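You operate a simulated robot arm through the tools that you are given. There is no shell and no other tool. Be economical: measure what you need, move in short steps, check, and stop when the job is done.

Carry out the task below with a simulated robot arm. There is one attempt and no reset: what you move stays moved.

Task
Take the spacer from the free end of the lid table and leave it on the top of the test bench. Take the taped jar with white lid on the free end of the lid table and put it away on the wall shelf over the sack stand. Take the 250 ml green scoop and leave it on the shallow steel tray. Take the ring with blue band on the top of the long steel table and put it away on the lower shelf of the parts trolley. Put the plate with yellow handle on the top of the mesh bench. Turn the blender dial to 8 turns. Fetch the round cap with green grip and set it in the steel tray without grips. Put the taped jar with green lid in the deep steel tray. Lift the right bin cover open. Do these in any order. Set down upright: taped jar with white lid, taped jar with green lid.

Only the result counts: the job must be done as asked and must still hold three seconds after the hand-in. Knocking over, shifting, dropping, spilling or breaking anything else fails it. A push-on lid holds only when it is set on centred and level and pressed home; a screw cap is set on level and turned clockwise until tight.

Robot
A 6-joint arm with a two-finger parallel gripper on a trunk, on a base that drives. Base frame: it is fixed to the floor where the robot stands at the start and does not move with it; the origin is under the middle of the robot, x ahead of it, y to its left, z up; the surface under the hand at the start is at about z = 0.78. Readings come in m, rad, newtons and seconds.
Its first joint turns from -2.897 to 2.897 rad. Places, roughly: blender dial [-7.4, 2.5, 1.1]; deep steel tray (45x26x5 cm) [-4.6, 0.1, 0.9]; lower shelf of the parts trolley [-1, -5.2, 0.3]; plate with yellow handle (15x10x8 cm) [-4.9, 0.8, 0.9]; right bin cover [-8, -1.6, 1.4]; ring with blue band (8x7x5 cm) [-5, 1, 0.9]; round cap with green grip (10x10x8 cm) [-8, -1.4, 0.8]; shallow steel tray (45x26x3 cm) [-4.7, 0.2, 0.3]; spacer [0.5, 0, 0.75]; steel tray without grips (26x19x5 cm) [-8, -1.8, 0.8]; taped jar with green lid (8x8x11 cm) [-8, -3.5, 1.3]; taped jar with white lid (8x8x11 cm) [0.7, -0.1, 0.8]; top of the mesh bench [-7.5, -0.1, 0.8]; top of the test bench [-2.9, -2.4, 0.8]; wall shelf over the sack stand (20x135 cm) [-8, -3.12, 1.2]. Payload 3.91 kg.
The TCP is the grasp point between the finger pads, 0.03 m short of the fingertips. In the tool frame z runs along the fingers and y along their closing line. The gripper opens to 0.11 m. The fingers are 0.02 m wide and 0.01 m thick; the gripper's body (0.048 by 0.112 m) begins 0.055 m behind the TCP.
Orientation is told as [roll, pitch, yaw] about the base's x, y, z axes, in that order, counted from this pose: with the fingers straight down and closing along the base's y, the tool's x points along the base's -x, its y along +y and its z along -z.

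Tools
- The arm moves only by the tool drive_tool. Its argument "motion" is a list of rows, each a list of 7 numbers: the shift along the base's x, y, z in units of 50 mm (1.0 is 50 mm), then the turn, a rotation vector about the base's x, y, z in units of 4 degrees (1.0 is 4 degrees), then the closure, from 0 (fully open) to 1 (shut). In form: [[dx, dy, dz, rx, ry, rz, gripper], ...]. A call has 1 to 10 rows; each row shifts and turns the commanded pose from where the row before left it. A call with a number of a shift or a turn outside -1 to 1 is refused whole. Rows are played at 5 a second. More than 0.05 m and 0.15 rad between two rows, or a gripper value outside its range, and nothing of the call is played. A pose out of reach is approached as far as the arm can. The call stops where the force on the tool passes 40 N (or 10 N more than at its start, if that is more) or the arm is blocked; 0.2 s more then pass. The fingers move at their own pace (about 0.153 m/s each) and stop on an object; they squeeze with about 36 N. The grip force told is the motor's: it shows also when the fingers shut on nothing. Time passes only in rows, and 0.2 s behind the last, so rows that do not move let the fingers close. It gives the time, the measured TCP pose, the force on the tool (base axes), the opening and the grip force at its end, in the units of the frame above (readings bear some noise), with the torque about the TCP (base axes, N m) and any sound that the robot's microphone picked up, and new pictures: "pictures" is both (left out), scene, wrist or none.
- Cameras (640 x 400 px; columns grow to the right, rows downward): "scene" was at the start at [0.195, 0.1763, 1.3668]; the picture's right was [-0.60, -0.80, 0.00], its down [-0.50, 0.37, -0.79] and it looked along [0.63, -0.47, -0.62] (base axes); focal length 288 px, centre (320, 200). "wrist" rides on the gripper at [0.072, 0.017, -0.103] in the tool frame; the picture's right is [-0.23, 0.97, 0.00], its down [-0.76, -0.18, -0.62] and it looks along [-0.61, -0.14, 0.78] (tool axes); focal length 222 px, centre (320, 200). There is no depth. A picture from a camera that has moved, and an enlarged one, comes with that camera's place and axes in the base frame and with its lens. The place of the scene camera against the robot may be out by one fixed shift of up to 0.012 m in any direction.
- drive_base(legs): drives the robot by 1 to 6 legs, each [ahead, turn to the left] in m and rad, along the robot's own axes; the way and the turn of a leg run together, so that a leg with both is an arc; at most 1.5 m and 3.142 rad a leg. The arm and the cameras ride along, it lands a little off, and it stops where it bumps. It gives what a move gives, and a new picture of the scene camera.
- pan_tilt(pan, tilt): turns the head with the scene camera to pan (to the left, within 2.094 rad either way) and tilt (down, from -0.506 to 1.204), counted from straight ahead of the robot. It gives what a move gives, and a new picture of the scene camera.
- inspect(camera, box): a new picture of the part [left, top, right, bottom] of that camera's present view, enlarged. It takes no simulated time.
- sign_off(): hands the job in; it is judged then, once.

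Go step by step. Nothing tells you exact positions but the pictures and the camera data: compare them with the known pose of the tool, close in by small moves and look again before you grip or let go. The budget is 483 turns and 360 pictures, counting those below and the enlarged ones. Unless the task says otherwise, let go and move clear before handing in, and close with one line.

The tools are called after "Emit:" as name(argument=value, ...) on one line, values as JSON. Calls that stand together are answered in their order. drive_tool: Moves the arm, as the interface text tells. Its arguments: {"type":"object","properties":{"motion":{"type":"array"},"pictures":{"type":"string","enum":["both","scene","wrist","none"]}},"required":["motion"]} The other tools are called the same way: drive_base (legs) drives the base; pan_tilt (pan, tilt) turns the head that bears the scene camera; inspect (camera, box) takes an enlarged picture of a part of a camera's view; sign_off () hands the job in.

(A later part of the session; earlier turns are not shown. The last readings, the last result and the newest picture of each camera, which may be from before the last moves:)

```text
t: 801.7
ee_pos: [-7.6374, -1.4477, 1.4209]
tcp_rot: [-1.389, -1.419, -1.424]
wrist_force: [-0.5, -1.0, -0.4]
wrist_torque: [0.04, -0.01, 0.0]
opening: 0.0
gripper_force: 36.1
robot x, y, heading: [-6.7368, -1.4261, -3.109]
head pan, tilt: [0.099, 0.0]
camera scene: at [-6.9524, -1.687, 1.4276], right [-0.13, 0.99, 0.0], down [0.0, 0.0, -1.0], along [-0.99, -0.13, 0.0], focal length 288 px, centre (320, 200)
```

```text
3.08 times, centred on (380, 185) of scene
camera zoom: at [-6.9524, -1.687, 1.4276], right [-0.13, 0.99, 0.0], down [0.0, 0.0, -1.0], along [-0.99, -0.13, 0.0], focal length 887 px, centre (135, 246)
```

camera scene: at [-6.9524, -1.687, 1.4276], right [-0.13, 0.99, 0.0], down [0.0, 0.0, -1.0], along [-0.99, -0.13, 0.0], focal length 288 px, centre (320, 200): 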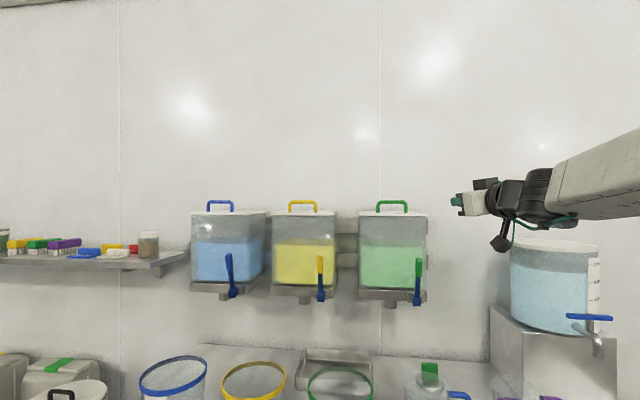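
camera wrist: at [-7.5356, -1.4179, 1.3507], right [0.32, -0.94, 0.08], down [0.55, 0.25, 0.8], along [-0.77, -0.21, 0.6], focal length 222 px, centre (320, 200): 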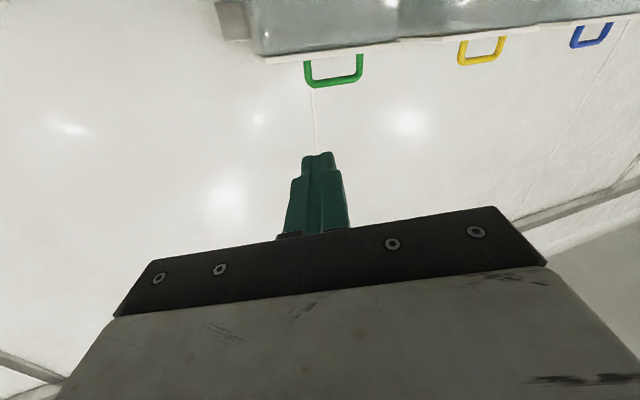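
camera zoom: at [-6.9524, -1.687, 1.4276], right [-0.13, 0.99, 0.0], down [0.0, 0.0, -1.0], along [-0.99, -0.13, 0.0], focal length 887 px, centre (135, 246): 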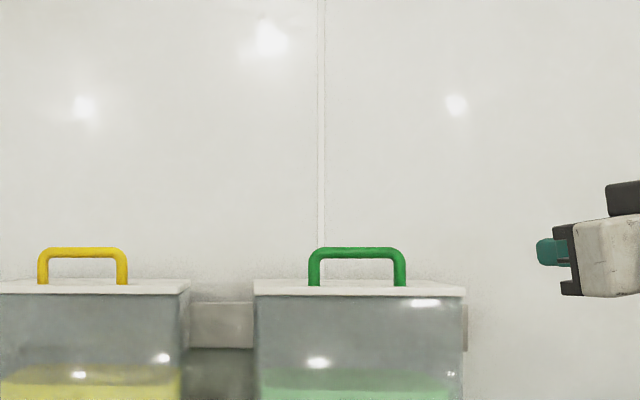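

I'll test the lid by lifting its handle arch slightly. First I'll drive 0.2 m closer.

Emit:
drive_base(legs=[[0.2, 0]])

Emit:
drive_tool(motion=[[0, -0.5, -0.2, 0, 0, 0, 1], [0, -0.6, -0.2, 0, 0, 0, 1], [0, 0, 0, 0, 0, 0, 1]])

```text
t: 803.3
ee_pos: [-7.8416, -1.4549, 1.4206]
tcp_rot: [-1.391, -1.42, -1.425]
wrist_force: [0.1, -0.9, 0.7]
wrist_torque: [-0.04, 0.0, 0.02]
opening: 0.0
gripper_force: 36.0
robot x, y, heading: [-6.9407, -1.4362, -3.108]
head pan, tilt: [0.099, 0.0]
camera scene: at [-7.1564, -1.6944, 1.4277], right [-0.13, 0.99, 0.0], down [0.0, 0.0, -1.0], along [-0.99, -0.13, 0.0], focal length 288 px, centre (320, 200)
```

scene: 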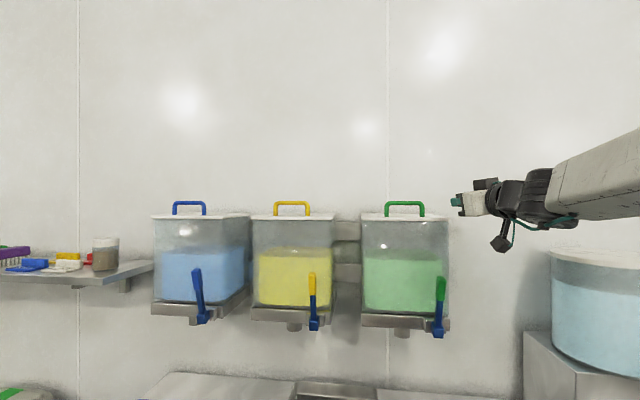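

```text
t: 804.1
ee_pos: [-7.8417, -1.5123, 1.4033]
tcp_rot: [-1.387, -1.42, -1.426]
wrist_force: [-0.4, 0.4, 0.4]
wrist_torque: [-0.01, 0.0, 0.0]
opening: 0.0002
gripper_force: 35.9
robot x, y, heading: [-6.9423, -1.4334, -3.105]
head pan, tilt: [0.099, 0.0]
camera scene: at [-7.1564, -1.6944, 1.4277], right [-0.13, 0.99, 0.0], down [0.0, 0.0, -1.0], along [-0.99, -0.13, 0.0], focal length 288 px, centre (320, 200)
camera wrist: at [-7.7395, -1.4825, 1.3328], right [0.32, -0.94, 0.08], down [0.55, 0.25, 0.8], along [-0.77, -0.21, 0.6], focal length 222 px, centre (320, 200)
```

scene: 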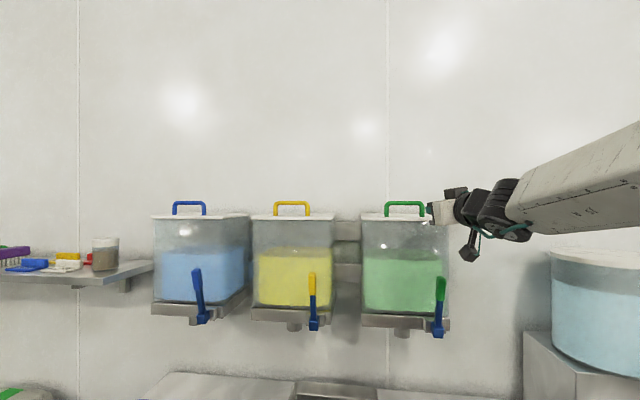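
wrist: 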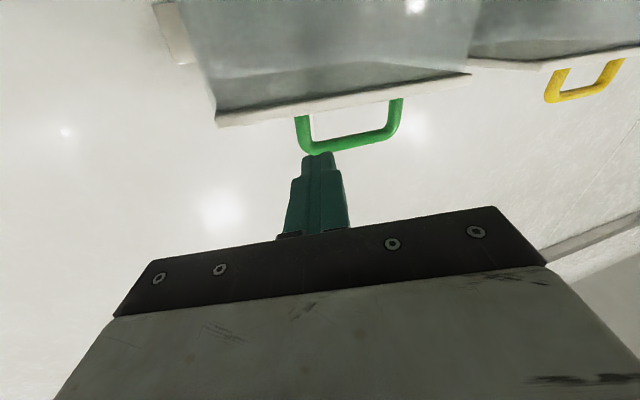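

The bar is at (-7.927, -1.569, 1.42), close behind the lid's front edge. I'll line up with the arch and slide the closed fingertips under the bar.

Emit:
drive_tool(motion=[[0, -0.6, -0.1, 0, 0, 0, 1], [0, -0.5, 0, 0, 0, 0, 1], [0, 0, 0, 0, 0, 0, 1]], pictures="wrist")

```text
t: 804.9
ee_pos: [-7.8428, -1.5669, 1.3984]
tcp_rot: [-1.388, -1.421, -1.425]
wrist_force: [0.4, -0.4, -0.1]
wrist_torque: [-0.02, 0.0, 0.02]
opening: 0.0
gripper_force: 36.1
robot x, y, heading: [-6.9386, -1.4395, -3.107]
head pan, tilt: [0.099, 0.0]
camera wrist: at [-7.741, -1.5368, 1.3283], right [0.32, -0.94, 0.08], down [0.55, 0.25, 0.8], along [-0.77, -0.21, 0.6], focal length 222 px, centre (320, 200)
```

wrist: 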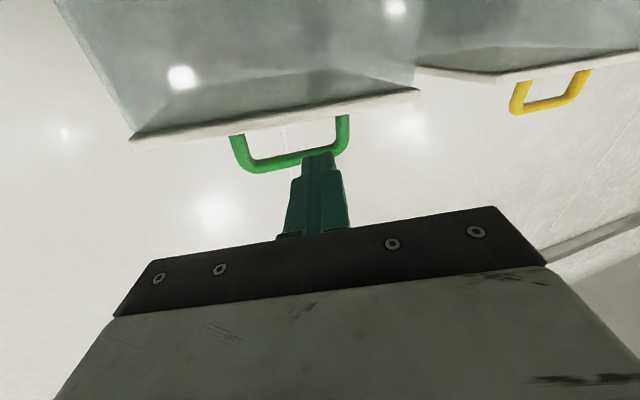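

The tip is laterally centred on the arch. I'll advance 7 cm straight in.

Emit:
drive_tool(motion=[[-0.5, 0, 0, 0, 0, 0, 1], [-0.5, 0, 0, 0, 0, 0, 1], [-0.4, 0.04, 0, 0, 0, 0, 1], [0, 0, 0, 0, 0, 0, 1]])

Emit:
inspect(camera="scene", box=[340, 180, 480, 260])

```text
t: 805.9
ee_pos: [-7.9117, -1.5632, 1.3968]
tcp_rot: [-1.391, -1.419, -1.422]
wrist_force: [0.4, -0.5, 0.6]
wrist_torque: [-0.01, -0.01, -0.01]
opening: 0.0002
gripper_force: 36.5
robot x, y, heading: [-6.9423, -1.4387, -3.108]
head pan, tilt: [0.099, 0.0]
camera scene: at [-7.1563, -1.6944, 1.4277], right [-0.13, 0.99, 0.0], down [0.0, 0.0, -1.0], along [-0.99, -0.13, 0.0], focal length 288 px, centre (320, 200)
camera wrist: at [-7.8105, -1.5337, 1.3263], right [0.32, -0.94, 0.08], down [0.55, 0.25, 0.8], along [-0.77, -0.21, 0.6], focal length 222 px, centre (320, 200)
```

scene: 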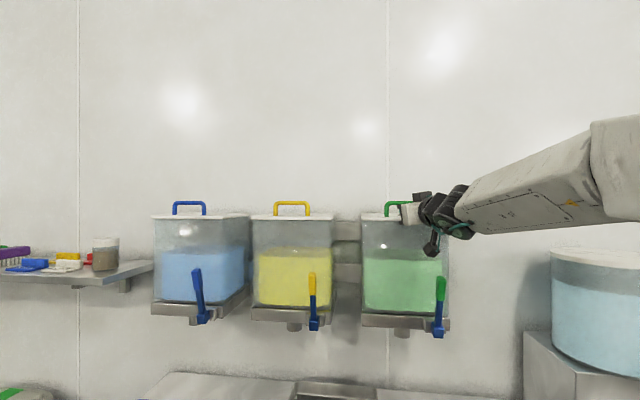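
wrist: 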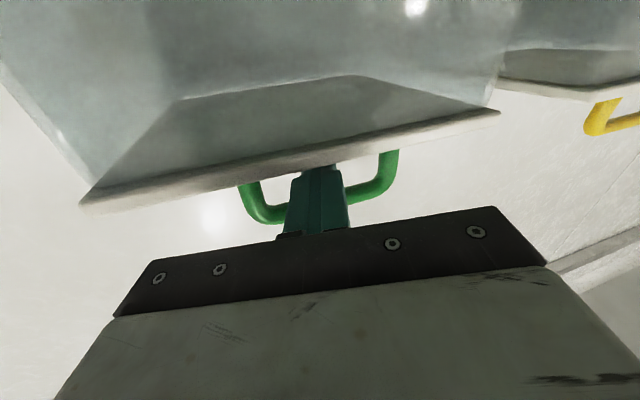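

```text
4.57 times, centred on (410, 220) of scene
camera zoom: at [-7.1563, -1.6944, 1.4277], right [-0.13, 0.99, 0.0], down [0.0, 0.0, -1.0], along [-0.99, -0.13, 0.0], focal length 1318 px, centre (-91, 109)
```

zoom: 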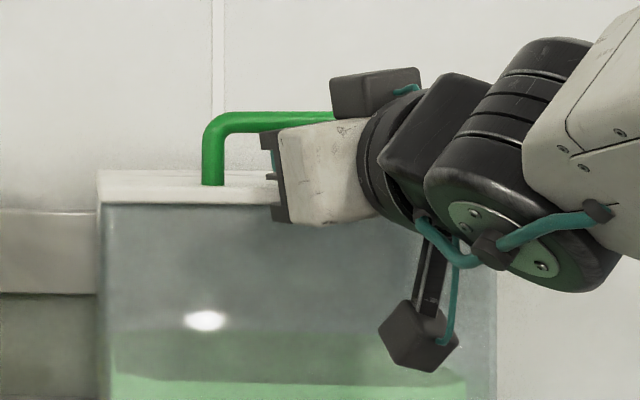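

The fingers are under the bar. I'll lift along an arc about the rear hinge, pitching the tool with the lid, 20° first.

Emit:
drive_tool(motion=[[0, 0, 0.15, 0, 0, 0, 1], [-0.067, 0, 0.218, 0, -1, 0, 1], [-0.082, 0, 0.213, 0, -1, 0, 1], [-0.096, 0, 0.207, 0, -1, 0, 1], [-0.11, 0, 0.2, 0, -1, 0, 1], [-0.124, 0, 0.191, 0, -1, 0, 1], [0, 0, 0, 0, 0, 0, 1]])

```text
t: 807.5
ee_pos: [-7.9201, -1.5769, 1.4262]
tcp_rot: [-0.463, -1.38, -2.282]
wrist_force: [4.1, 0.0, -0.5]
wrist_torque: [0.04, 0.05, -0.02]
opening: 0.0
gripper_force: 35.8
out of reach, approached as far as the arm can: row 2, 3, 4, 5, 6
robot x, y, heading: [-6.9441, -1.44, -3.109]
head pan, tilt: [0.099, 0.0]
camera scene: at [-7.156, -1.6945, 1.4277], right [-0.13, 0.99, 0.0], down [0.0, 0.0, -1.0], along [-0.99, -0.13, 0.0], focal length 288 px, centre (320, 200)
camera wrist: at [-7.8093, -1.5408, 1.373], right [0.35, -0.93, 0.14], down [0.4, 0.29, 0.87], along [-0.84, -0.25, 0.47], focal length 222 px, centre (320, 200)
```

scene: 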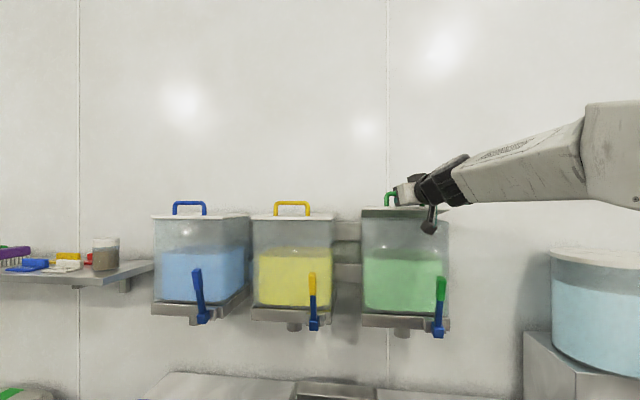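
wrist: 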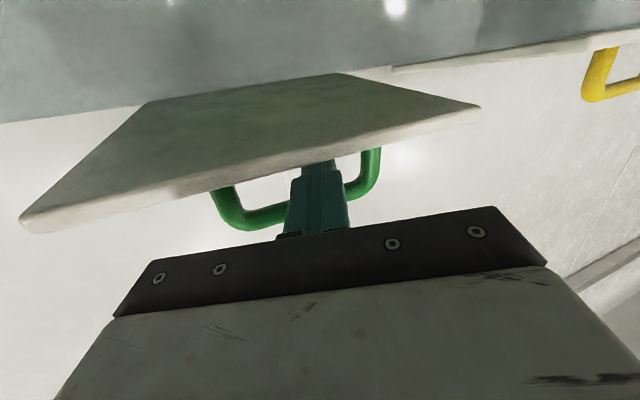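

The lid rises easily. I'll dip the fingers slightly to see whether it stays up by itself.

Emit:
drive_tool(motion=[[0, 0, -0.2, 0, 0.5, 0, 1], [0, 0, -0.2, 0, 0.5, 0, 1], [0, 0, -0.2, 0, 0.5, 0, 1], [0, 0, 0, 0, 0, 0, 1], [0, 0, 0, 0, 0, 0, 1]], pictures="wrist")

```text
t: 808.7
ee_pos: [-7.9205, -1.5756, 1.3965]
tcp_rot: [-0.838, -1.416, -1.921]
wrist_force: [-0.1, 0.1, 0.4]
wrist_torque: [-0.01, -0.02, 0.03]
opening: 0.0
gripper_force: 36.1
robot x, y, heading: [-6.9412, -1.4394, -3.108]
head pan, tilt: [0.099, 0.0]
camera wrist: at [-7.8138, -1.5416, 1.3344], right [0.35, -0.93, 0.11], down [0.47, 0.28, 0.84], along [-0.81, -0.24, 0.54], focal length 222 px, centre (320, 200)
```

wrist: 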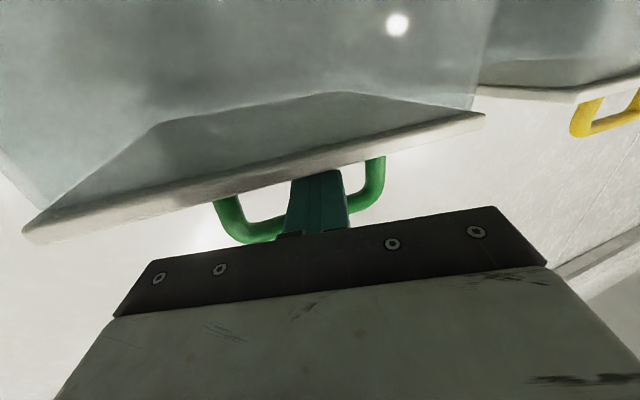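

It falls back when unsupported, so it must go past vertical. Plan: withdraw, then lift the lid's front edge from below and follow it up from the inside until it leans on the wall.

Emit:
drive_tool(motion=[[0.5, 0, 0, 0, 0, 0, 1], [0.6, 0, 0, 0, 0.5, 0, 1], [0.6, 0, 0, 0, 1, 0, 1], [0.3, 0, -0.3, 0, 1, 0, 1], [0, 0, -0.5, 0, 0.5, 0, 1], [0, 0, -0.3, 0, 0, 0, 1], [0, 0, 0, 0, 0, 0, 1]])

```text
t: 810.3
ee_pos: [-7.8204, -1.5758, 1.343]
tcp_rot: [-2.018, -1.357, -0.756]
wrist_force: [0.4, 0.2, 0.7]
wrist_torque: [0.02, 0.01, -0.02]
opening: 0.0002
gripper_force: 35.6
robot x, y, heading: [-6.9409, -1.4351, -3.105]
head pan, tilt: [0.099, 0.0]
camera scene: at [-7.1563, -1.6944, 1.4277], right [-0.13, 0.99, 0.0], down [0.0, 0.0, -1.0], along [-0.99, -0.13, 0.0], focal length 288 px, centre (320, 200)
camera wrist: at [-7.73, -1.5411, 1.2601], right [0.37, -0.93, 0.04], down [0.63, 0.28, 0.72], along [-0.68, -0.24, 0.69], focal length 222 px, centre (320, 200)
```

scene: 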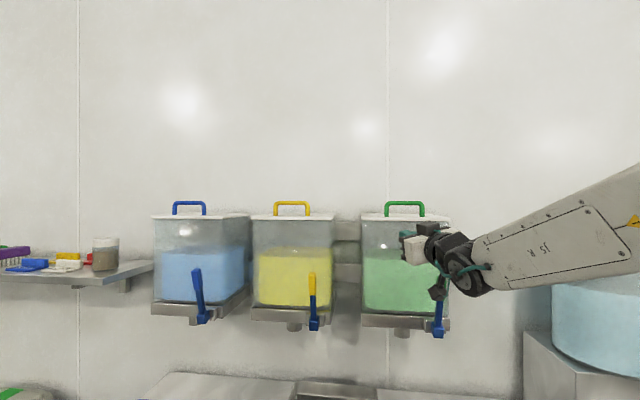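
wrist: 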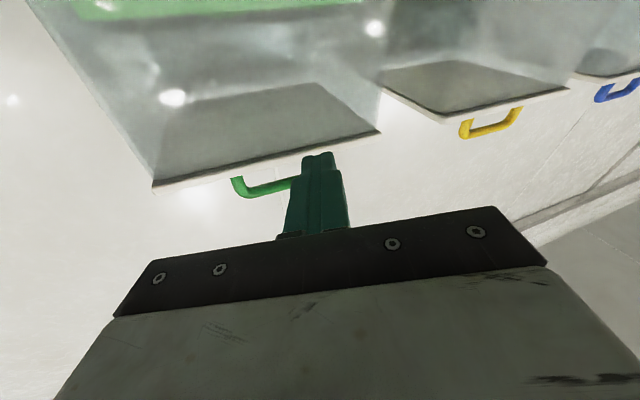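

Level with the lip now. I'll zoom on the lip's underside.

Emit:
inspect(camera="wrist", box=[130, 70, 400, 240])

```text
2.35 times, centred on (265, 155) of wrist
camera zoom: at [-7.73, -1.5411, 1.2601], right [0.37, -0.93, 0.04], down [0.63, 0.28, 0.72], along [-0.68, -0.24, 0.69], focal length 523 px, centre (449, 306)
```

zoom: 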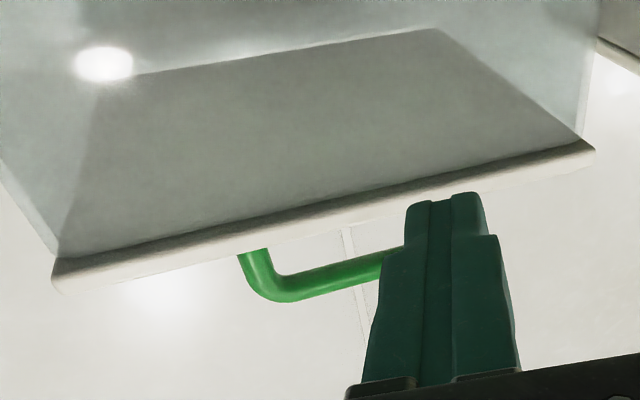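

The overhang is only a few mm, but I'll try. First I'll shift the base 8 cm closer, keeping the tip just off the bin.

Emit:
drive_tool(motion=[[0.8, 0, 0.12, 0, 0, 0, 1], [0.8, 0, 0.12, 0, 0, 0, 1], [0, 0, 0, 0, 0, 0, 1]], pictures="none")

Emit:
drive_base(legs=[[0.1, 0]])

Emit:
drive_tool(motion=[[-0.2, 0, 0, 0, 0, 0, 1], [-0.2, 0, 0, 0, 0, 0, 1], [0, 0, 0, 0, 0, 0, 1]], pictures="wrist")

```text
t: 811.1
ee_pos: [-7.7418, -1.5744, 1.3539]
tcp_rot: [-2.013, -1.36, -0.757]
wrist_force: [-1.0, 0.0, 0.4]
wrist_torque: [0.0, 0.0, -0.01]
opening: 0.0
gripper_force: 36.0
robot x, y, heading: [-6.938, -1.4358, -3.107]
head pan, tilt: [0.099, 0.0]
```

```text
t: 812.3
ee_pos: [-7.8424, -1.5796, 1.3558]
tcp_rot: [-2.011, -1.359, -0.758]
wrist_force: [-0.5, 0.2, 0.5]
wrist_torque: [0.01, -0.02, 0.03]
opening: 0.0
gripper_force: 36.1
robot x, y, heading: [-7.0415, -1.441, -3.106]
head pan, tilt: [0.099, 0.0]
camera scene: at [-7.2578, -1.6983, 1.4277], right [-0.14, 0.99, 0.0], down [0.0, 0.0, -1.0], along [-0.99, -0.14, 0.0], focal length 288 px, centre (320, 200)
```

scene: 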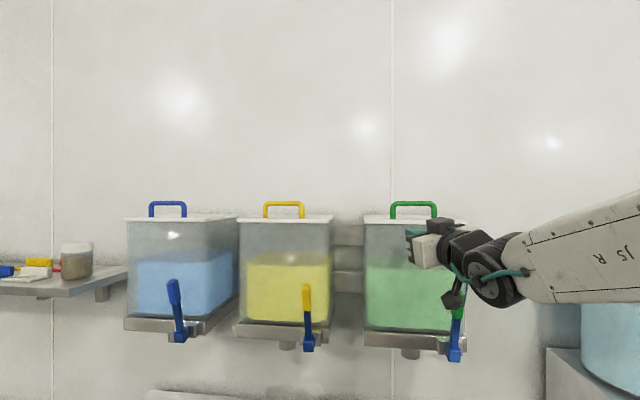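

```text
t: 813.1
ee_pos: [-7.8621, -1.578, 1.355]
tcp_rot: [-2.014, -1.361, -0.756]
wrist_force: [-0.2, 0.4, -0.3]
wrist_torque: [-0.01, -0.03, 0.0]
opening: 0.0001
gripper_force: 35.9
robot x, y, heading: [-7.0421, -1.4429, -3.106]
head pan, tilt: [0.099, 0.0]
camera wrist: at [-7.7715, -1.5436, 1.2728], right [0.37, -0.93, 0.04], down [0.63, 0.28, 0.72], along [-0.68, -0.25, 0.69], focal length 222 px, centre (320, 200)
```

wrist: 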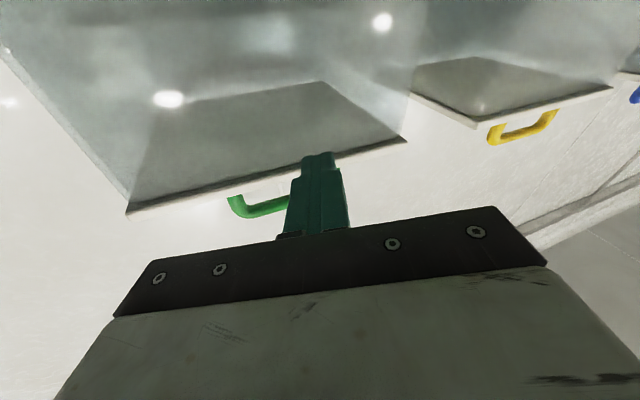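

I'll creep in to feel the bin wall.

Emit:
drive_tool(motion=[[-0.1, 0, 0, 0, 0, 0, 1], [-0.06, 0, 0, 0, 0, 0, 1], [0, 0, 0, 0, 0, 0, 1]], pictures="none")

```text
t: 813.9
ee_pos: [-7.8703, -1.5778, 1.3549]
tcp_rot: [-2.015, -1.356, -0.757]
wrist_force: [0.4, 0.1, -0.1]
wrist_torque: [0.01, 0.04, 0.01]
opening: 0.0
gripper_force: 36.1
robot x, y, heading: [-7.042, -1.4397, -3.103]
head pan, tilt: [0.099, 0.0]
```

Emit:
drive_tool(motion=[[-0.08, 0, 0, 0, 0, 0, 1], [-0.06, 0, 0, 0, 0, 0, 1], [0, 0, 0, 0, 0, 0, 1]], pictures="none")

```text
t: 814.7
ee_pos: [-7.8778, -1.578, 1.3548]
tcp_rot: [-2.014, -1.359, -0.758]
wrist_force: [0.4, 0.2, 1.2]
wrist_torque: [-0.03, 0.03, 0.01]
opening: 0.0
gripper_force: 36.4
robot x, y, heading: [-7.0423, -1.437, -3.104]
head pan, tilt: [0.099, 0.0]
```

Emit:
drive_tool(motion=[[-0.06, 0, 0, 0, 0, 0, 1], [-0.06, 0, 0, 0, 0, 0, 1], [0, 0, 0, 0, 0, 0, 1]], pictures="wrist")

```text
t: 815.5
ee_pos: [-7.8815, -1.5783, 1.3556]
tcp_rot: [-2.013, -1.357, -0.755]
wrist_force: [28.6, 5.0, -5.7]
wrist_torque: [0.03, -0.34, -0.15]
opening: 0.0
gripper_force: 36.0
robot x, y, heading: [-7.0416, -1.4394, -3.106]
head pan, tilt: [0.099, 0.0]
camera wrist: at [-7.7906, -1.5437, 1.2731], right [0.37, -0.93, 0.04], down [0.63, 0.28, 0.72], along [-0.68, -0.25, 0.69], focal length 222 px, centre (320, 200)
```

wrist: 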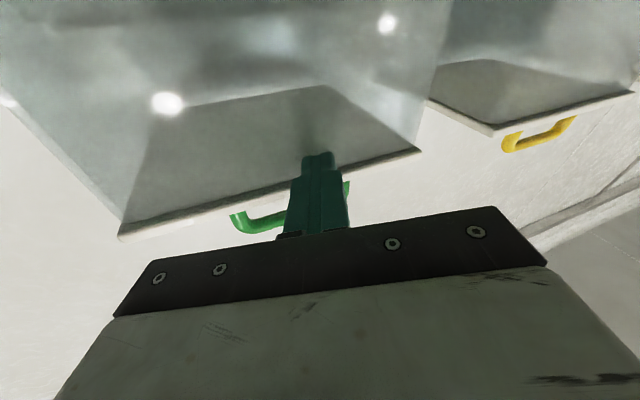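

Contact with the bin front. I'll relax slightly and lift to catch the lip.

Emit:
drive_tool(motion=[[0.04, 0, 0.1, 0, 0, 0, 1], [0, 0, 0.1, 0, 0, 0, 1], [0, 0, 0.1, 0, 0, 0, 1], [0, 0, 0.1, 0, 0, 0, 1], [0, 0, 0, 0, 0, 0, 1]], pictures="wrist")

```text
t: 816.0
ee_pos: [-7.8818, -1.5784, 1.3558]
tcp_rot: [-1.968, -1.362, -0.803]
wrist_force: [10.8, 1.8, -1.6]
wrist_torque: [-0.01, -0.1, -0.08]
opening: 0.0
gripper_force: 36.2
robot x, y, heading: [-7.0434, -1.4405, -3.107]
head pan, tilt: [0.099, 0.0]
stopped in row 2: the force on the tool passed its limit at 45 N (the readings are from after the stop); the commanded pose is now the measured one
camera wrist: at [-7.7895, -1.5437, 1.2747], right [0.37, -0.93, 0.04], down [0.62, 0.28, 0.73], along [-0.69, -0.25, 0.68], focal length 222 px, centre (320, 200)
```

wrist: 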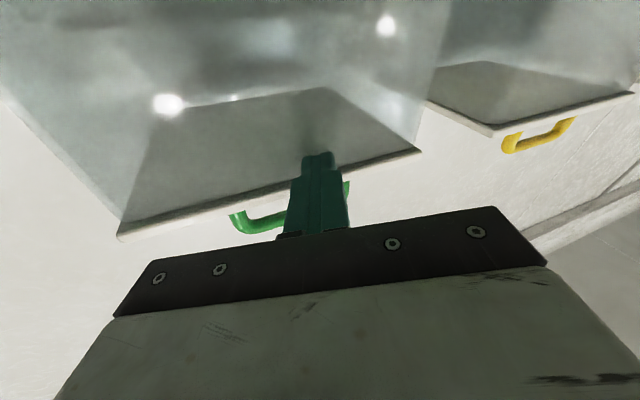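

I'll back off to near-zero push before lifting.

Emit:
drive_tool(motion=[[0.06, 0, 0, 0, 0, 0, 1], [0, 0, 0.1, 0, 0, 0, 1], [0, 0, 0.1, 0, 0, 0, 1], [0, 0, 0.1, 0, 0, 0, 1], [0, 0, 0, 0, 0, 0, 1]], pictures="wrist")

```text
t: 817.2
ee_pos: [-7.8802, -1.5787, 1.3705]
tcp_rot: [-1.962, -1.363, -0.807]
wrist_force: [0.5, -0.2, -2.0]
wrist_torque: [-0.01, -0.03, 0.0]
opening: 0.0
gripper_force: 35.9
robot x, y, heading: [-7.0405, -1.4397, -3.106]
head pan, tilt: [0.099, 0.0]
camera wrist: at [-7.7876, -1.5438, 1.2895], right [0.37, -0.93, 0.04], down [0.62, 0.28, 0.73], along [-0.69, -0.25, 0.68], focal length 222 px, centre (320, 200)
```

wrist: 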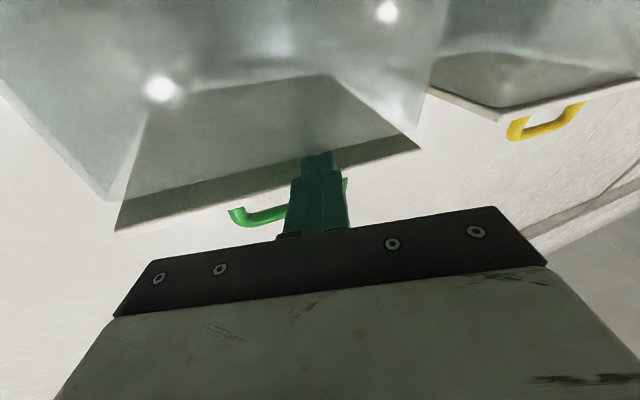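

The lip caught and the lid is lifting. I'll keep raising until the finger clears the bin rim, then slide under.

Emit:
drive_tool(motion=[[0, 0, 0.1, 0, 0, 0, 1], [-0.02, 0, 0.1, 0, 0, 0, 1], [-0.02, 0, 0.1, 0, 0, 0, 1], [-0.03, 0, 0.1, 0, 0, 0, 1], [-0.03, 0, 0.1, 0, 0, 0, 1], [0, 0, 0, 0, 0, 0, 1]], pictures="wrist")

```text
t: 818.6
ee_pos: [-7.8841, -1.5781, 1.3951]
tcp_rot: [-1.965, -1.364, -0.805]
wrist_force: [1.4, -0.3, -0.6]
wrist_torque: [-0.02, 0.0, -0.01]
opening: 0.0
gripper_force: 36.4
robot x, y, heading: [-7.042, -1.4382, -3.103]
head pan, tilt: [0.099, 0.0]
camera wrist: at [-7.7925, -1.5435, 1.3142], right [0.37, -0.93, 0.04], down [0.62, 0.28, 0.73], along [-0.69, -0.25, 0.68], focal length 222 px, centre (320, 200)
```

wrist: 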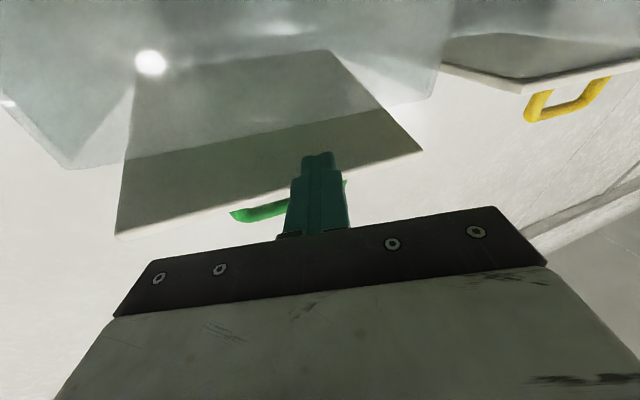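

Finger above the rim, so I'll slide in under the lid while rising.

Emit:
drive_tool(motion=[[-0.2, 0, 0.1, 0, 0, 0, 1], [-0.2, 0, 0.1, 0, 0, 0, 1], [-0.2, 0, 0.15, 0, 0, 0, 1], [-0.15, 0, 0.2, 0, 0, 0, 1], [-0.1, 0, 0.25, 0, 0, 0, 1], [-0.1, 0, 0.3, 0, 0, 0, 1], [0, 0, 0, 0, 0, 0, 1]])

```text
t: 820.2
ee_pos: [-7.9323, -1.5774, 1.4518]
tcp_rot: [-1.964, -1.365, -0.806]
wrist_force: [-0.4, -0.8, -0.5]
wrist_torque: [-0.01, -0.07, 0.0]
opening: 0.0003
gripper_force: 36.2
robot x, y, heading: [-7.0441, -1.4388, -3.1]
head pan, tilt: [0.099, 0.0]
camera scene: at [-7.2576, -1.6983, 1.4277], right [-0.14, 0.99, 0.0], down [0.0, 0.0, -1.0], along [-0.99, -0.14, 0.0], focal length 288 px, centre (320, 200)
camera wrist: at [-7.8401, -1.5425, 1.3702], right [0.37, -0.93, 0.04], down [0.62, 0.28, 0.73], along [-0.69, -0.25, 0.68], focal length 222 px, centre (320, 200)
```

scene: 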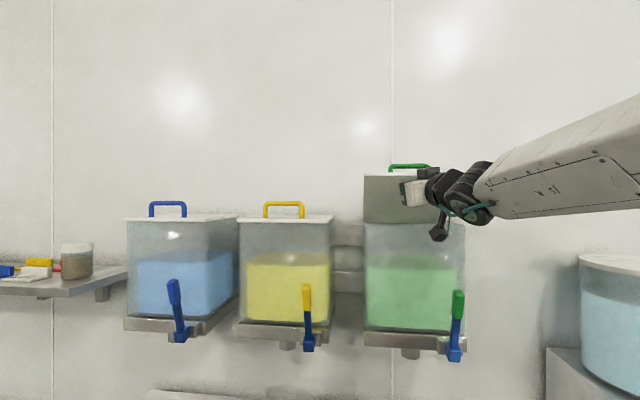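
wrist: 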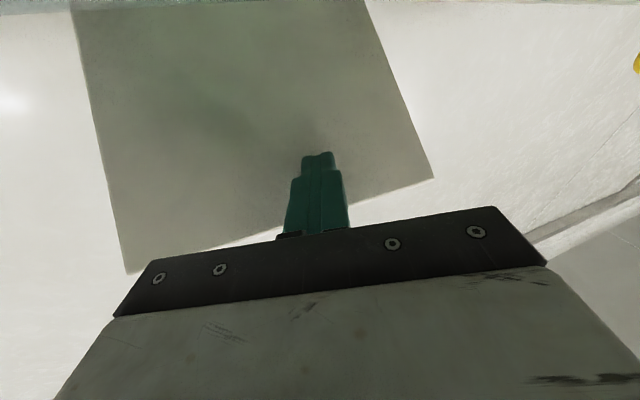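

The lid is at about 35° and resting on the finger. I'll continue up and back in an arc.

Emit:
drive_tool(motion=[[-0.1, 0, 0.35, 0, 0, 0, 1], [-0.15, 0, 0.35, 0, 0, 0, 1], [-0.2, 0, 0.3, 0, 0, 0, 1], [-0.25, 0, 0.3, 0, 0, 0, 1], [-0.3, 0, 0.25, 0, 0, 0, 1], [-0.3, 0, 0.2, 0, 0, 0, 1], [0, 0, 0, 0, 0, 0, 1]])

```text
t: 821.8
ee_pos: [-7.9966, -1.5791, 1.537]
tcp_rot: [-1.964, -1.365, -0.804]
wrist_force: [0.1, -0.4, -0.5]
wrist_torque: [0.0, 0.0, -0.01]
opening: 0.0001
gripper_force: 35.6
robot x, y, heading: [-7.043, -1.4405, -3.107]
head pan, tilt: [0.099, 0.0]
camera scene: at [-7.2575, -1.6983, 1.4277], right [-0.14, 0.99, 0.0], down [0.0, 0.0, -1.0], along [-0.99, -0.14, 0.0], focal length 288 px, centre (320, 200)
camera wrist: at [-7.9054, -1.5441, 1.4562], right [0.37, -0.93, 0.04], down [0.62, 0.28, 0.73], along [-0.69, -0.25, 0.68], focal length 222 px, centre (320, 200)
```

scene: 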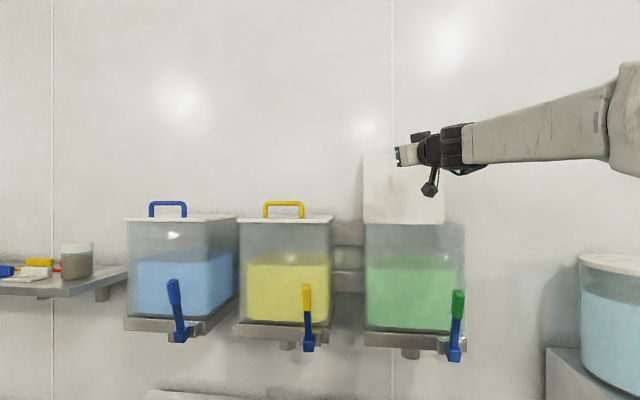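
wrist: 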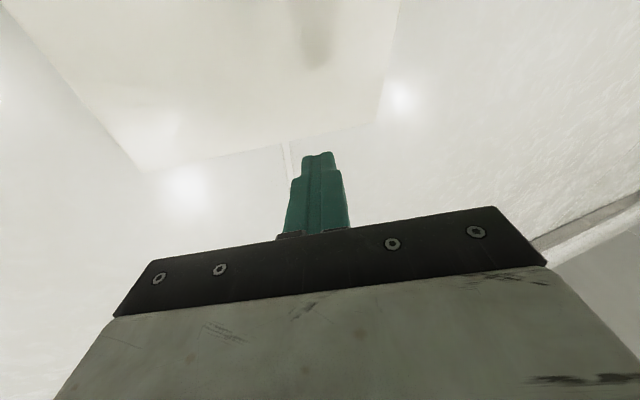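

The lid now stands upright, apparently past the finger. I'll withdraw and check that it stays.

Emit:
drive_tool(motion=[[0.8, 0, 0, 0, 0, 0, 1], [0.9, 0, 0, 0, 0, 0, 1], [0.9, 0, 0, 0, 0, 0, 1], [0.9, 0, 0, 0, 0, 0, 1], [0, 0, 0, 0, 0, 0, 1]])

Emit:
inspect(camera="scene", box=[320, 120, 480, 240])

```text
t: 823.0
ee_pos: [-7.8214, -1.5758, 1.5369]
tcp_rot: [-1.962, -1.365, -0.805]
wrist_force: [0.2, -1.0, 0.1]
wrist_torque: [-0.01, 0.02, 0.03]
opening: 0.0
gripper_force: 36.2
robot x, y, heading: [-7.046, -1.4373, -3.108]
head pan, tilt: [0.099, 0.0]
camera scene: at [-7.2577, -1.6983, 1.4277], right [-0.14, 0.99, 0.0], down [0.0, 0.0, -1.0], along [-0.99, -0.14, 0.0], focal length 288 px, centre (320, 200)
camera wrist: at [-7.7306, -1.5412, 1.4562], right [0.37, -0.93, 0.04], down [0.62, 0.28, 0.73], along [-0.69, -0.25, 0.68], focal length 222 px, centre (320, 200)
```

scene: 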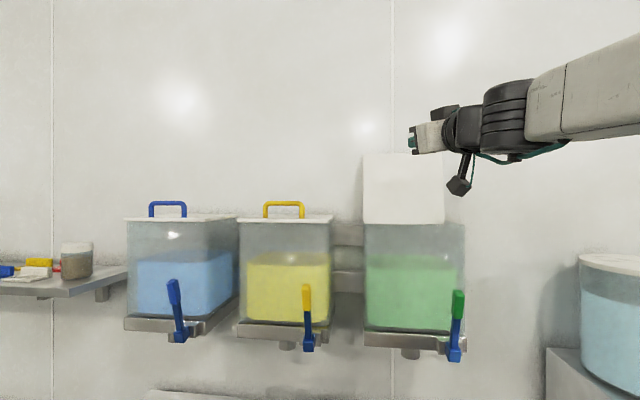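
wrist: 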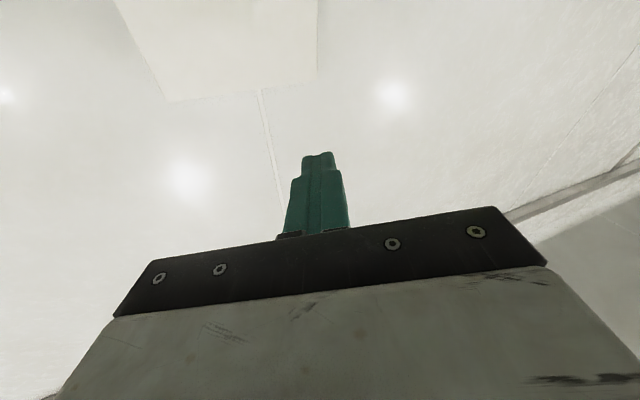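

```text
3.33 times, centred on (400, 180) of scene
camera zoom: at [-7.2577, -1.6983, 1.4277], right [-0.14, 0.99, 0.0], down [0.0, 0.0, -1.0], along [-0.99, -0.14, 0.0], focal length 961 px, centre (53, 267)
```

zoom: 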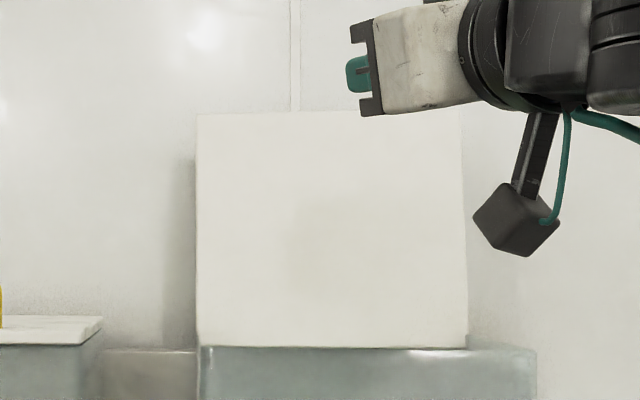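

The cover stays open. Last item is the green-grip cap: I'll pitch the tool down about 55°, open it, and look at the cap and tray.

Emit:
drive_tool(motion=[[0.6, 0.2, 0, 0, -1, 0, 0.3], [0.6, 0.2, 0, 0, -1, 0, 0.3], [0.6, 0.2, -0.2, 0, -1, 0, 0.3], [0.6, 0.2, -0.2, 0, -1, 0, 0.3], [0.4, 0.2, -0.3, 0, -1, 0, 0.3], [0.4, 0.2, -0.3, 0, -1, 0, 0.3], [0, 0.2, -0.3, 0, -1, 0, 0.3], [0, 0.2, -0.3, 0, -1, 0, 0.3], [0, 0.2, -0.3, 0, -1, 0, 0.3], [0, 0.2, -0.3, 0, -1, 0, 0.3]], pictures="none")

Emit:
drive_tool(motion=[[0, 0, 0, 0, -1, 0, 0.3], [0, 0, 0, 0, -1, 0, 0.3], [0, 0, 0, 0, -1, 0, 0.3], [0, 0, 0, 0, -1, 0, 0.3], [0, 0, 0, 0, 0, 0, 0.3]], pictures="wrist")

Emit:
pan_tilt(pan=-0.1, tilt=0.65)

```text
t: 825.2
ee_pos: [-7.66, -1.4784, 1.4284]
tcp_rot: [0.147, -0.999, -2.866]
wrist_force: [-0.3, 0.1, -0.1]
wrist_torque: [0.0, -0.01, -0.01]
opening: 0.0772
gripper_force: 0.1
robot x, y, heading: [-7.0434, -1.4413, -3.105]
head pan, tilt: [0.099, 0.0]
```

```text
t: 826.4
ee_pos: [-7.6606, -1.4789, 1.4288]
tcp_rot: [0.25, -0.726, -2.942]
wrist_force: [-0.7, -0.3, 0.1]
wrist_torque: [0.02, -0.01, -0.01]
opening: 0.077
gripper_force: 0.1
robot x, y, heading: [-7.0394, -1.4385, -3.103]
head pan, tilt: [0.099, 0.0]
camera wrist: at [-7.5415, -1.4438, 1.4592], right [0.18, -0.93, 0.33], down [-0.26, 0.28, 0.92], along [-0.95, -0.25, -0.19], focal length 222 px, centre (320, 200)
```

wrist: 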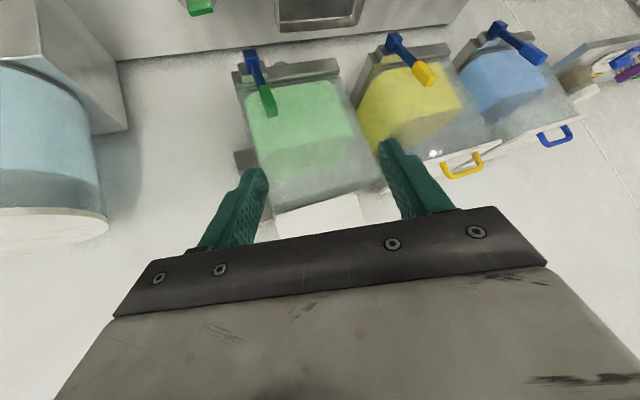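

```text
t: 827.4
ee_pos: [-7.6602, -1.478, 1.4287]
tcp_rot: [0.249, -0.728, -2.942]
wrist_force: [-0.3, 0.2, 0.3]
wrist_torque: [0.01, -0.06, -0.02]
opening: 0.0768
gripper_force: 0.0
robot x, y, heading: [-7.0425, -1.4382, -3.108]
head pan, tilt: [-0.099, 0.649]
camera scene: at [-7.255, -1.6806, 1.3683], right [0.06, 1.0, 0.0], down [0.6, -0.04, -0.8], along [-0.8, 0.05, -0.6], focal length 288 px, centre (320, 200)
```

scene: 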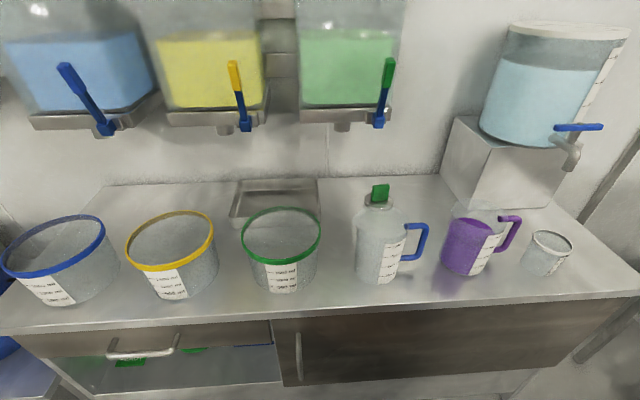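

I'll zoom to view the cap and tray precisely.

Emit:
inspect(camera="scene", box=[210, 150, 450, 300])

```text
2.67 times, centred on (330, 225) of scene
camera zoom: at [-7.255, -1.6806, 1.3683], right [0.06, 1.0, 0.0], down [0.6, -0.04, -0.8], along [-0.8, 0.05, -0.6], focal length 769 px, centre (293, 133)
```

zoom: 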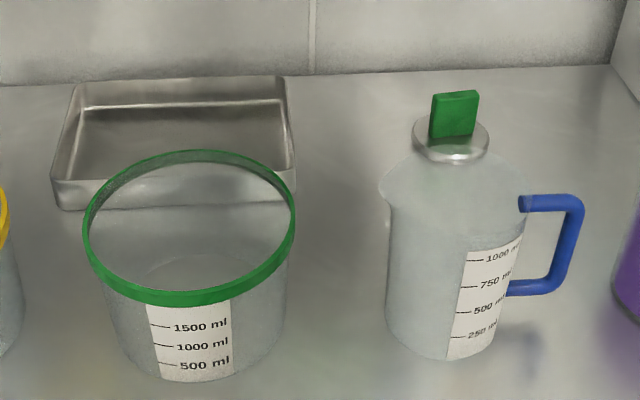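

The cap stands on the counter at about (-7.965, -1.455), behind the jug; the tray centre is about (-7.97, -1.77). I'll level the closing axis, reduce the yaw and move in above the jug.

Emit:
drive_tool(motion=[[0, 0, 0, 0.77, 0.49, 0.957, 0.2], [0, 0, 0, 0.77, 0.49, 0.957, 0.2], [0, 0, 0, 0.77, 0.49, 0.957, 0.2], [0, 0.2, -0.6, 0, 0, -1, 0.2], [0, 0.2, -0.8, 0, 0, -1, 0.2], [-0.2, 0.3, -0.8, 0, 0, -1, 0.2], [-0.3, 0.3, -0.8, 0, 0, -1, 0.2], [-0.3, 0.2, -0.8, 0, 0, -1, 0.2], [-0.3, 0, -0.8, 0, 0, -1, 0.2], [0, 0, 0, 0, 0, -1, 0.2]])

```text
t: 829.6
ee_pos: [-7.7176, -1.4171, 1.1993]
tcp_rot: [-0.006, -0.762, -3.055]
wrist_force: [0.6, -0.4, -0.9]
wrist_torque: [0.0, 0.02, -0.01]
opening: 0.0883
gripper_force: 0.0
robot x, y, heading: [-7.0423, -1.4375, -3.109]
head pan, tilt: [-0.099, 0.649]
camera scene: at [-7.2549, -1.6806, 1.3682], right [0.06, 1.0, 0.0], down [0.6, -0.04, -0.8], along [-0.79, 0.05, -0.6], focal length 288 px, centre (320, 200)
camera wrist: at [-7.5926, -1.423, 1.2256], right [-0.09, -0.98, 0.15], down [-0.13, 0.16, 0.98], along [-0.99, 0.06, -0.15], focal length 222 px, centre (320, 200)
```

scene: 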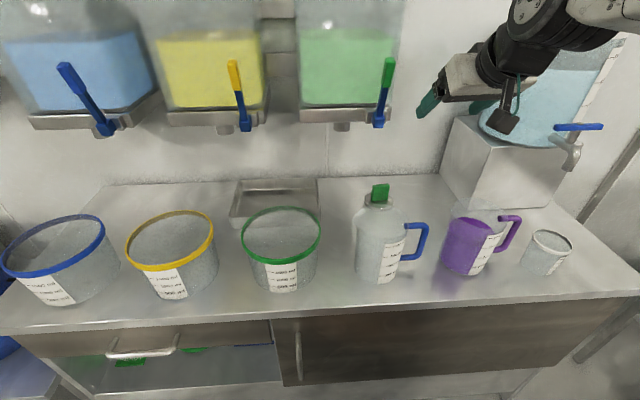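
wrist: 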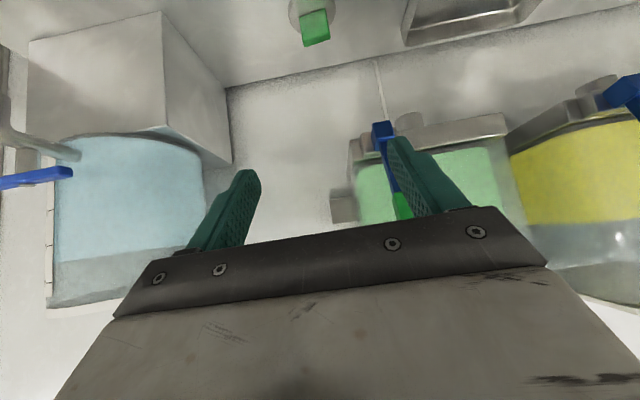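

The wrist camera puts the cap at (-7.955, -1.44). I'll descend clear of the tap lever to a point 0.2 m up the approach line.

Emit:
drive_tool(motion=[[0, 0, -0.9, 0, 0, 0, 0.2], [0, -0.1, -0.9, 0, 0, 0, 0.2], [0, 0, -0.9, 0, 0, 0, 0.2], [-0.7, -0.1, -0.5, 0, 0, 0, 0.2], [-0.9, 0, -0.3, 0, 0, 0, 0.2], [-0.4, 0, -0.3, 0, 0, 0, 0.2], [0, 0, 0, 0, 0, 0, 0.2]])

```text
t: 831.2
ee_pos: [-7.8184, -1.4282, 1.0066]
tcp_rot: [-0.006, -0.762, -3.057]
wrist_force: [-0.7, 0.7, -0.1]
wrist_torque: [-0.04, 0.01, 0.0]
opening: 0.0877
gripper_force: 0.1
robot x, y, heading: [-7.0421, -1.4354, -3.102]
head pan, tilt: [-0.099, 0.649]
camera scene: at [-7.255, -1.6806, 1.3682], right [0.06, 1.0, 0.0], down [0.6, -0.04, -0.8], along [-0.79, 0.05, -0.6], focal length 288 px, centre (320, 200)
camera wrist: at [-7.6928, -1.4335, 1.0322], right [-0.09, -0.98, 0.15], down [-0.13, 0.16, 0.98], along [-0.99, 0.06, -0.15], focal length 222 px, centre (320, 200)
```

scene: 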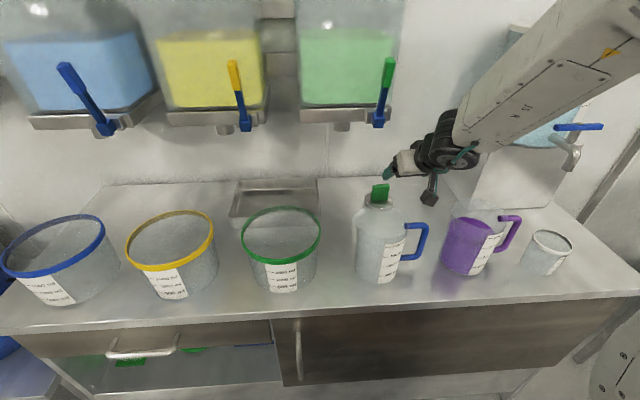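
wrist: 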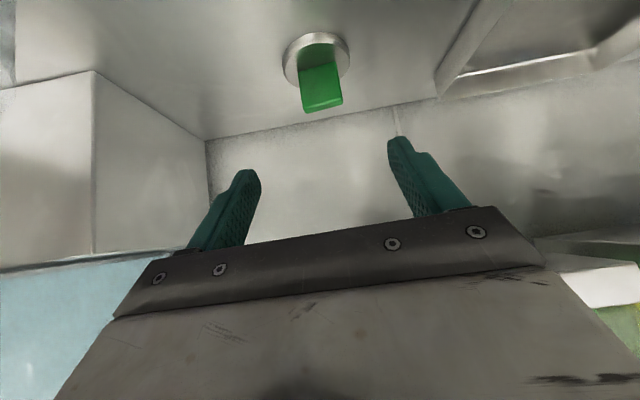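

Cap refined to (-7.944, -1.44). I'll move in along the tool axis, two-thirds of the way, then check.

Emit:
drive_tool(motion=[[-0.6, -0.06, -0.65, 0, 0, 0, 0.2], [-0.6, -0.06, -0.65, 0, 0, 0, 0.2], [-0.5, -0.05, -0.55, 0, 0, 0, 0.2], [0, 0, 0, 0, 0, 0, 0.2]])

```text
t: 832.2
ee_pos: [-7.9032, -1.4385, 0.9154]
tcp_rot: [0.0, -0.761, -3.057]
wrist_force: [-0.2, -0.8, -0.3]
wrist_torque: [-0.01, 0.04, -0.02]
opening: 0.0879
gripper_force: 0.0
robot x, y, heading: [-7.0411, -1.4393, -3.107]
head pan, tilt: [-0.099, 0.649]
camera scene: at [-7.2549, -1.6806, 1.3682], right [0.06, 1.0, 0.0], down [0.6, -0.04, -0.8], along [-0.79, 0.05, -0.6], focal length 288 px, centre (320, 200)
camera wrist: at [-7.7785, -1.4422, 0.9411], right [-0.08, -0.98, 0.16], down [-0.14, 0.17, 0.98], along [-0.99, 0.06, -0.15], focal length 222 px, centre (320, 200)
```

scene: 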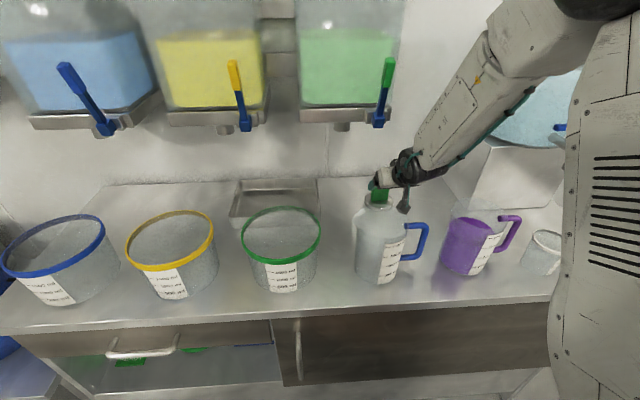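
wrist: 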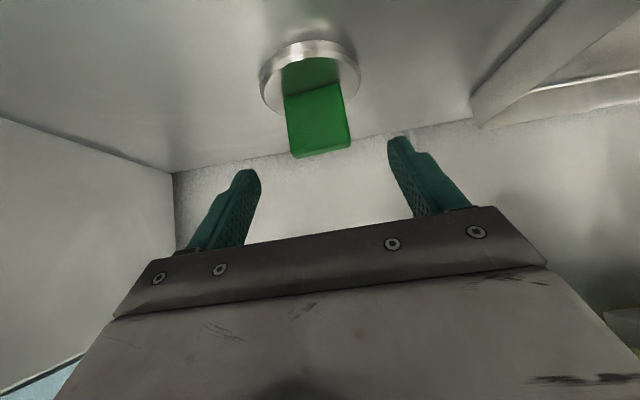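

Nicely centred. Final approach, then I'll close on the blade.

Emit:
drive_tool(motion=[[-0.35, -0.03, -0.45, 0, 0, 0, 0.2], [-0.35, 0, -0.5, 0, 0, 0, 0.2], [0, 0, 0, 0, 0, 0, 0.2], [0, 0, 0, 0, 0, 0, 0.6], [0, 0, 0, 0, 0, 0, 1], [0, 0, 0, 0, 0, 0, 1]], pictures="wrist")

```text
t: 833.6
ee_pos: [-7.9407, -1.4333, 0.8714]
tcp_rot: [0.003, -0.759, -3.056]
wrist_force: [-0.7, 0.8, 0.5]
wrist_torque: [0.12, 0.18, -0.05]
opening: 0.0533
gripper_force: 36.3
out of reach, approached as far as the arm can: row 2
robot x, y, heading: [-7.0445, -1.4388, -3.105]
head pan, tilt: [-0.099, 0.649]
camera wrist: at [-7.8148, -1.4377, 0.8969], right [-0.08, -0.98, 0.16], down [-0.14, 0.17, 0.98], along [-0.99, 0.05, -0.15], focal length 222 px, centre (320, 200)
```

wrist: 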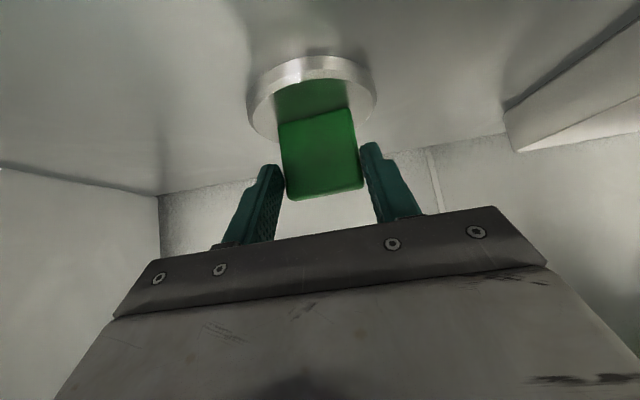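

Cap gripped. I'll lift it and back out along the approach line, up over the jug.

Emit:
drive_tool(motion=[[0, 0, 0.3, 0, 0, 0, 1], [0, 0, 0.4, 0, 0, 0, 1], [0, 0, 0.5, 0, 0, 0, 1], [0.4, 0, 0.5, 0, 0, 0, 1], [0.6, 0, 0.6, 0, 0, 0, 1], [0.6, 0, 0.7, 0, 0, 0, 1], [0.6, 0, 0.7, 0, 0, 0, 1], [0.5, 0, 0.7, 0, 0, 0, 1], [0.6, 0, 0.5, 0, 0, 0, 1], [0.8, 0, 0, 0, 0, 0, 1]])

```text
t: 835.8
ee_pos: [-7.7338, -1.4329, 1.1146]
tcp_rot: [-0.008, -0.762, -3.057]
wrist_force: [0.1, -0.7, -3.7]
wrist_torque: [-0.01, -0.08, 0.01]
opening: 0.0532
gripper_force: 36.0
robot x, y, heading: [-7.0414, -1.4371, -3.103]
head pan, tilt: [-0.099, 0.649]
camera scene: at [-7.2557, -1.6806, 1.3681], right [0.06, 1.0, 0.0], down [0.6, -0.04, -0.8], along [-0.79, 0.05, -0.6], focal length 288 px, centre (320, 200)
camera wrist: at [-7.6081, -1.4395, 1.1404], right [-0.09, -0.98, 0.15], down [-0.14, 0.16, 0.98], along [-0.99, 0.06, -0.15], focal length 222 px, centre (320, 200)
```

scene: 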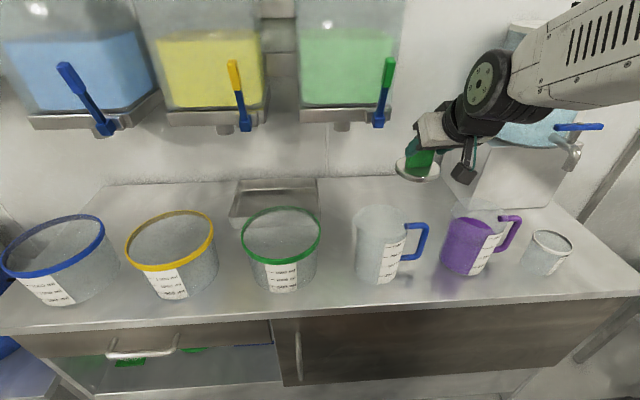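
wrist: 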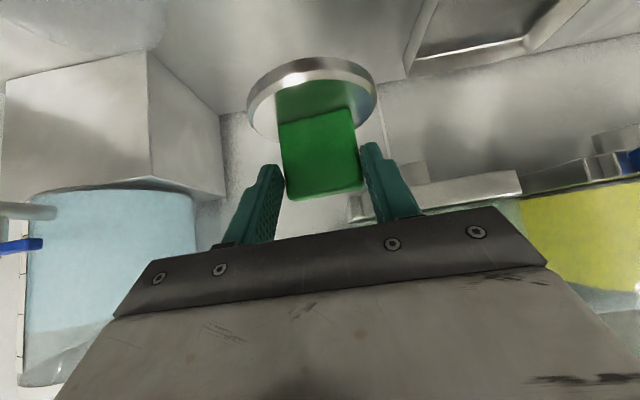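

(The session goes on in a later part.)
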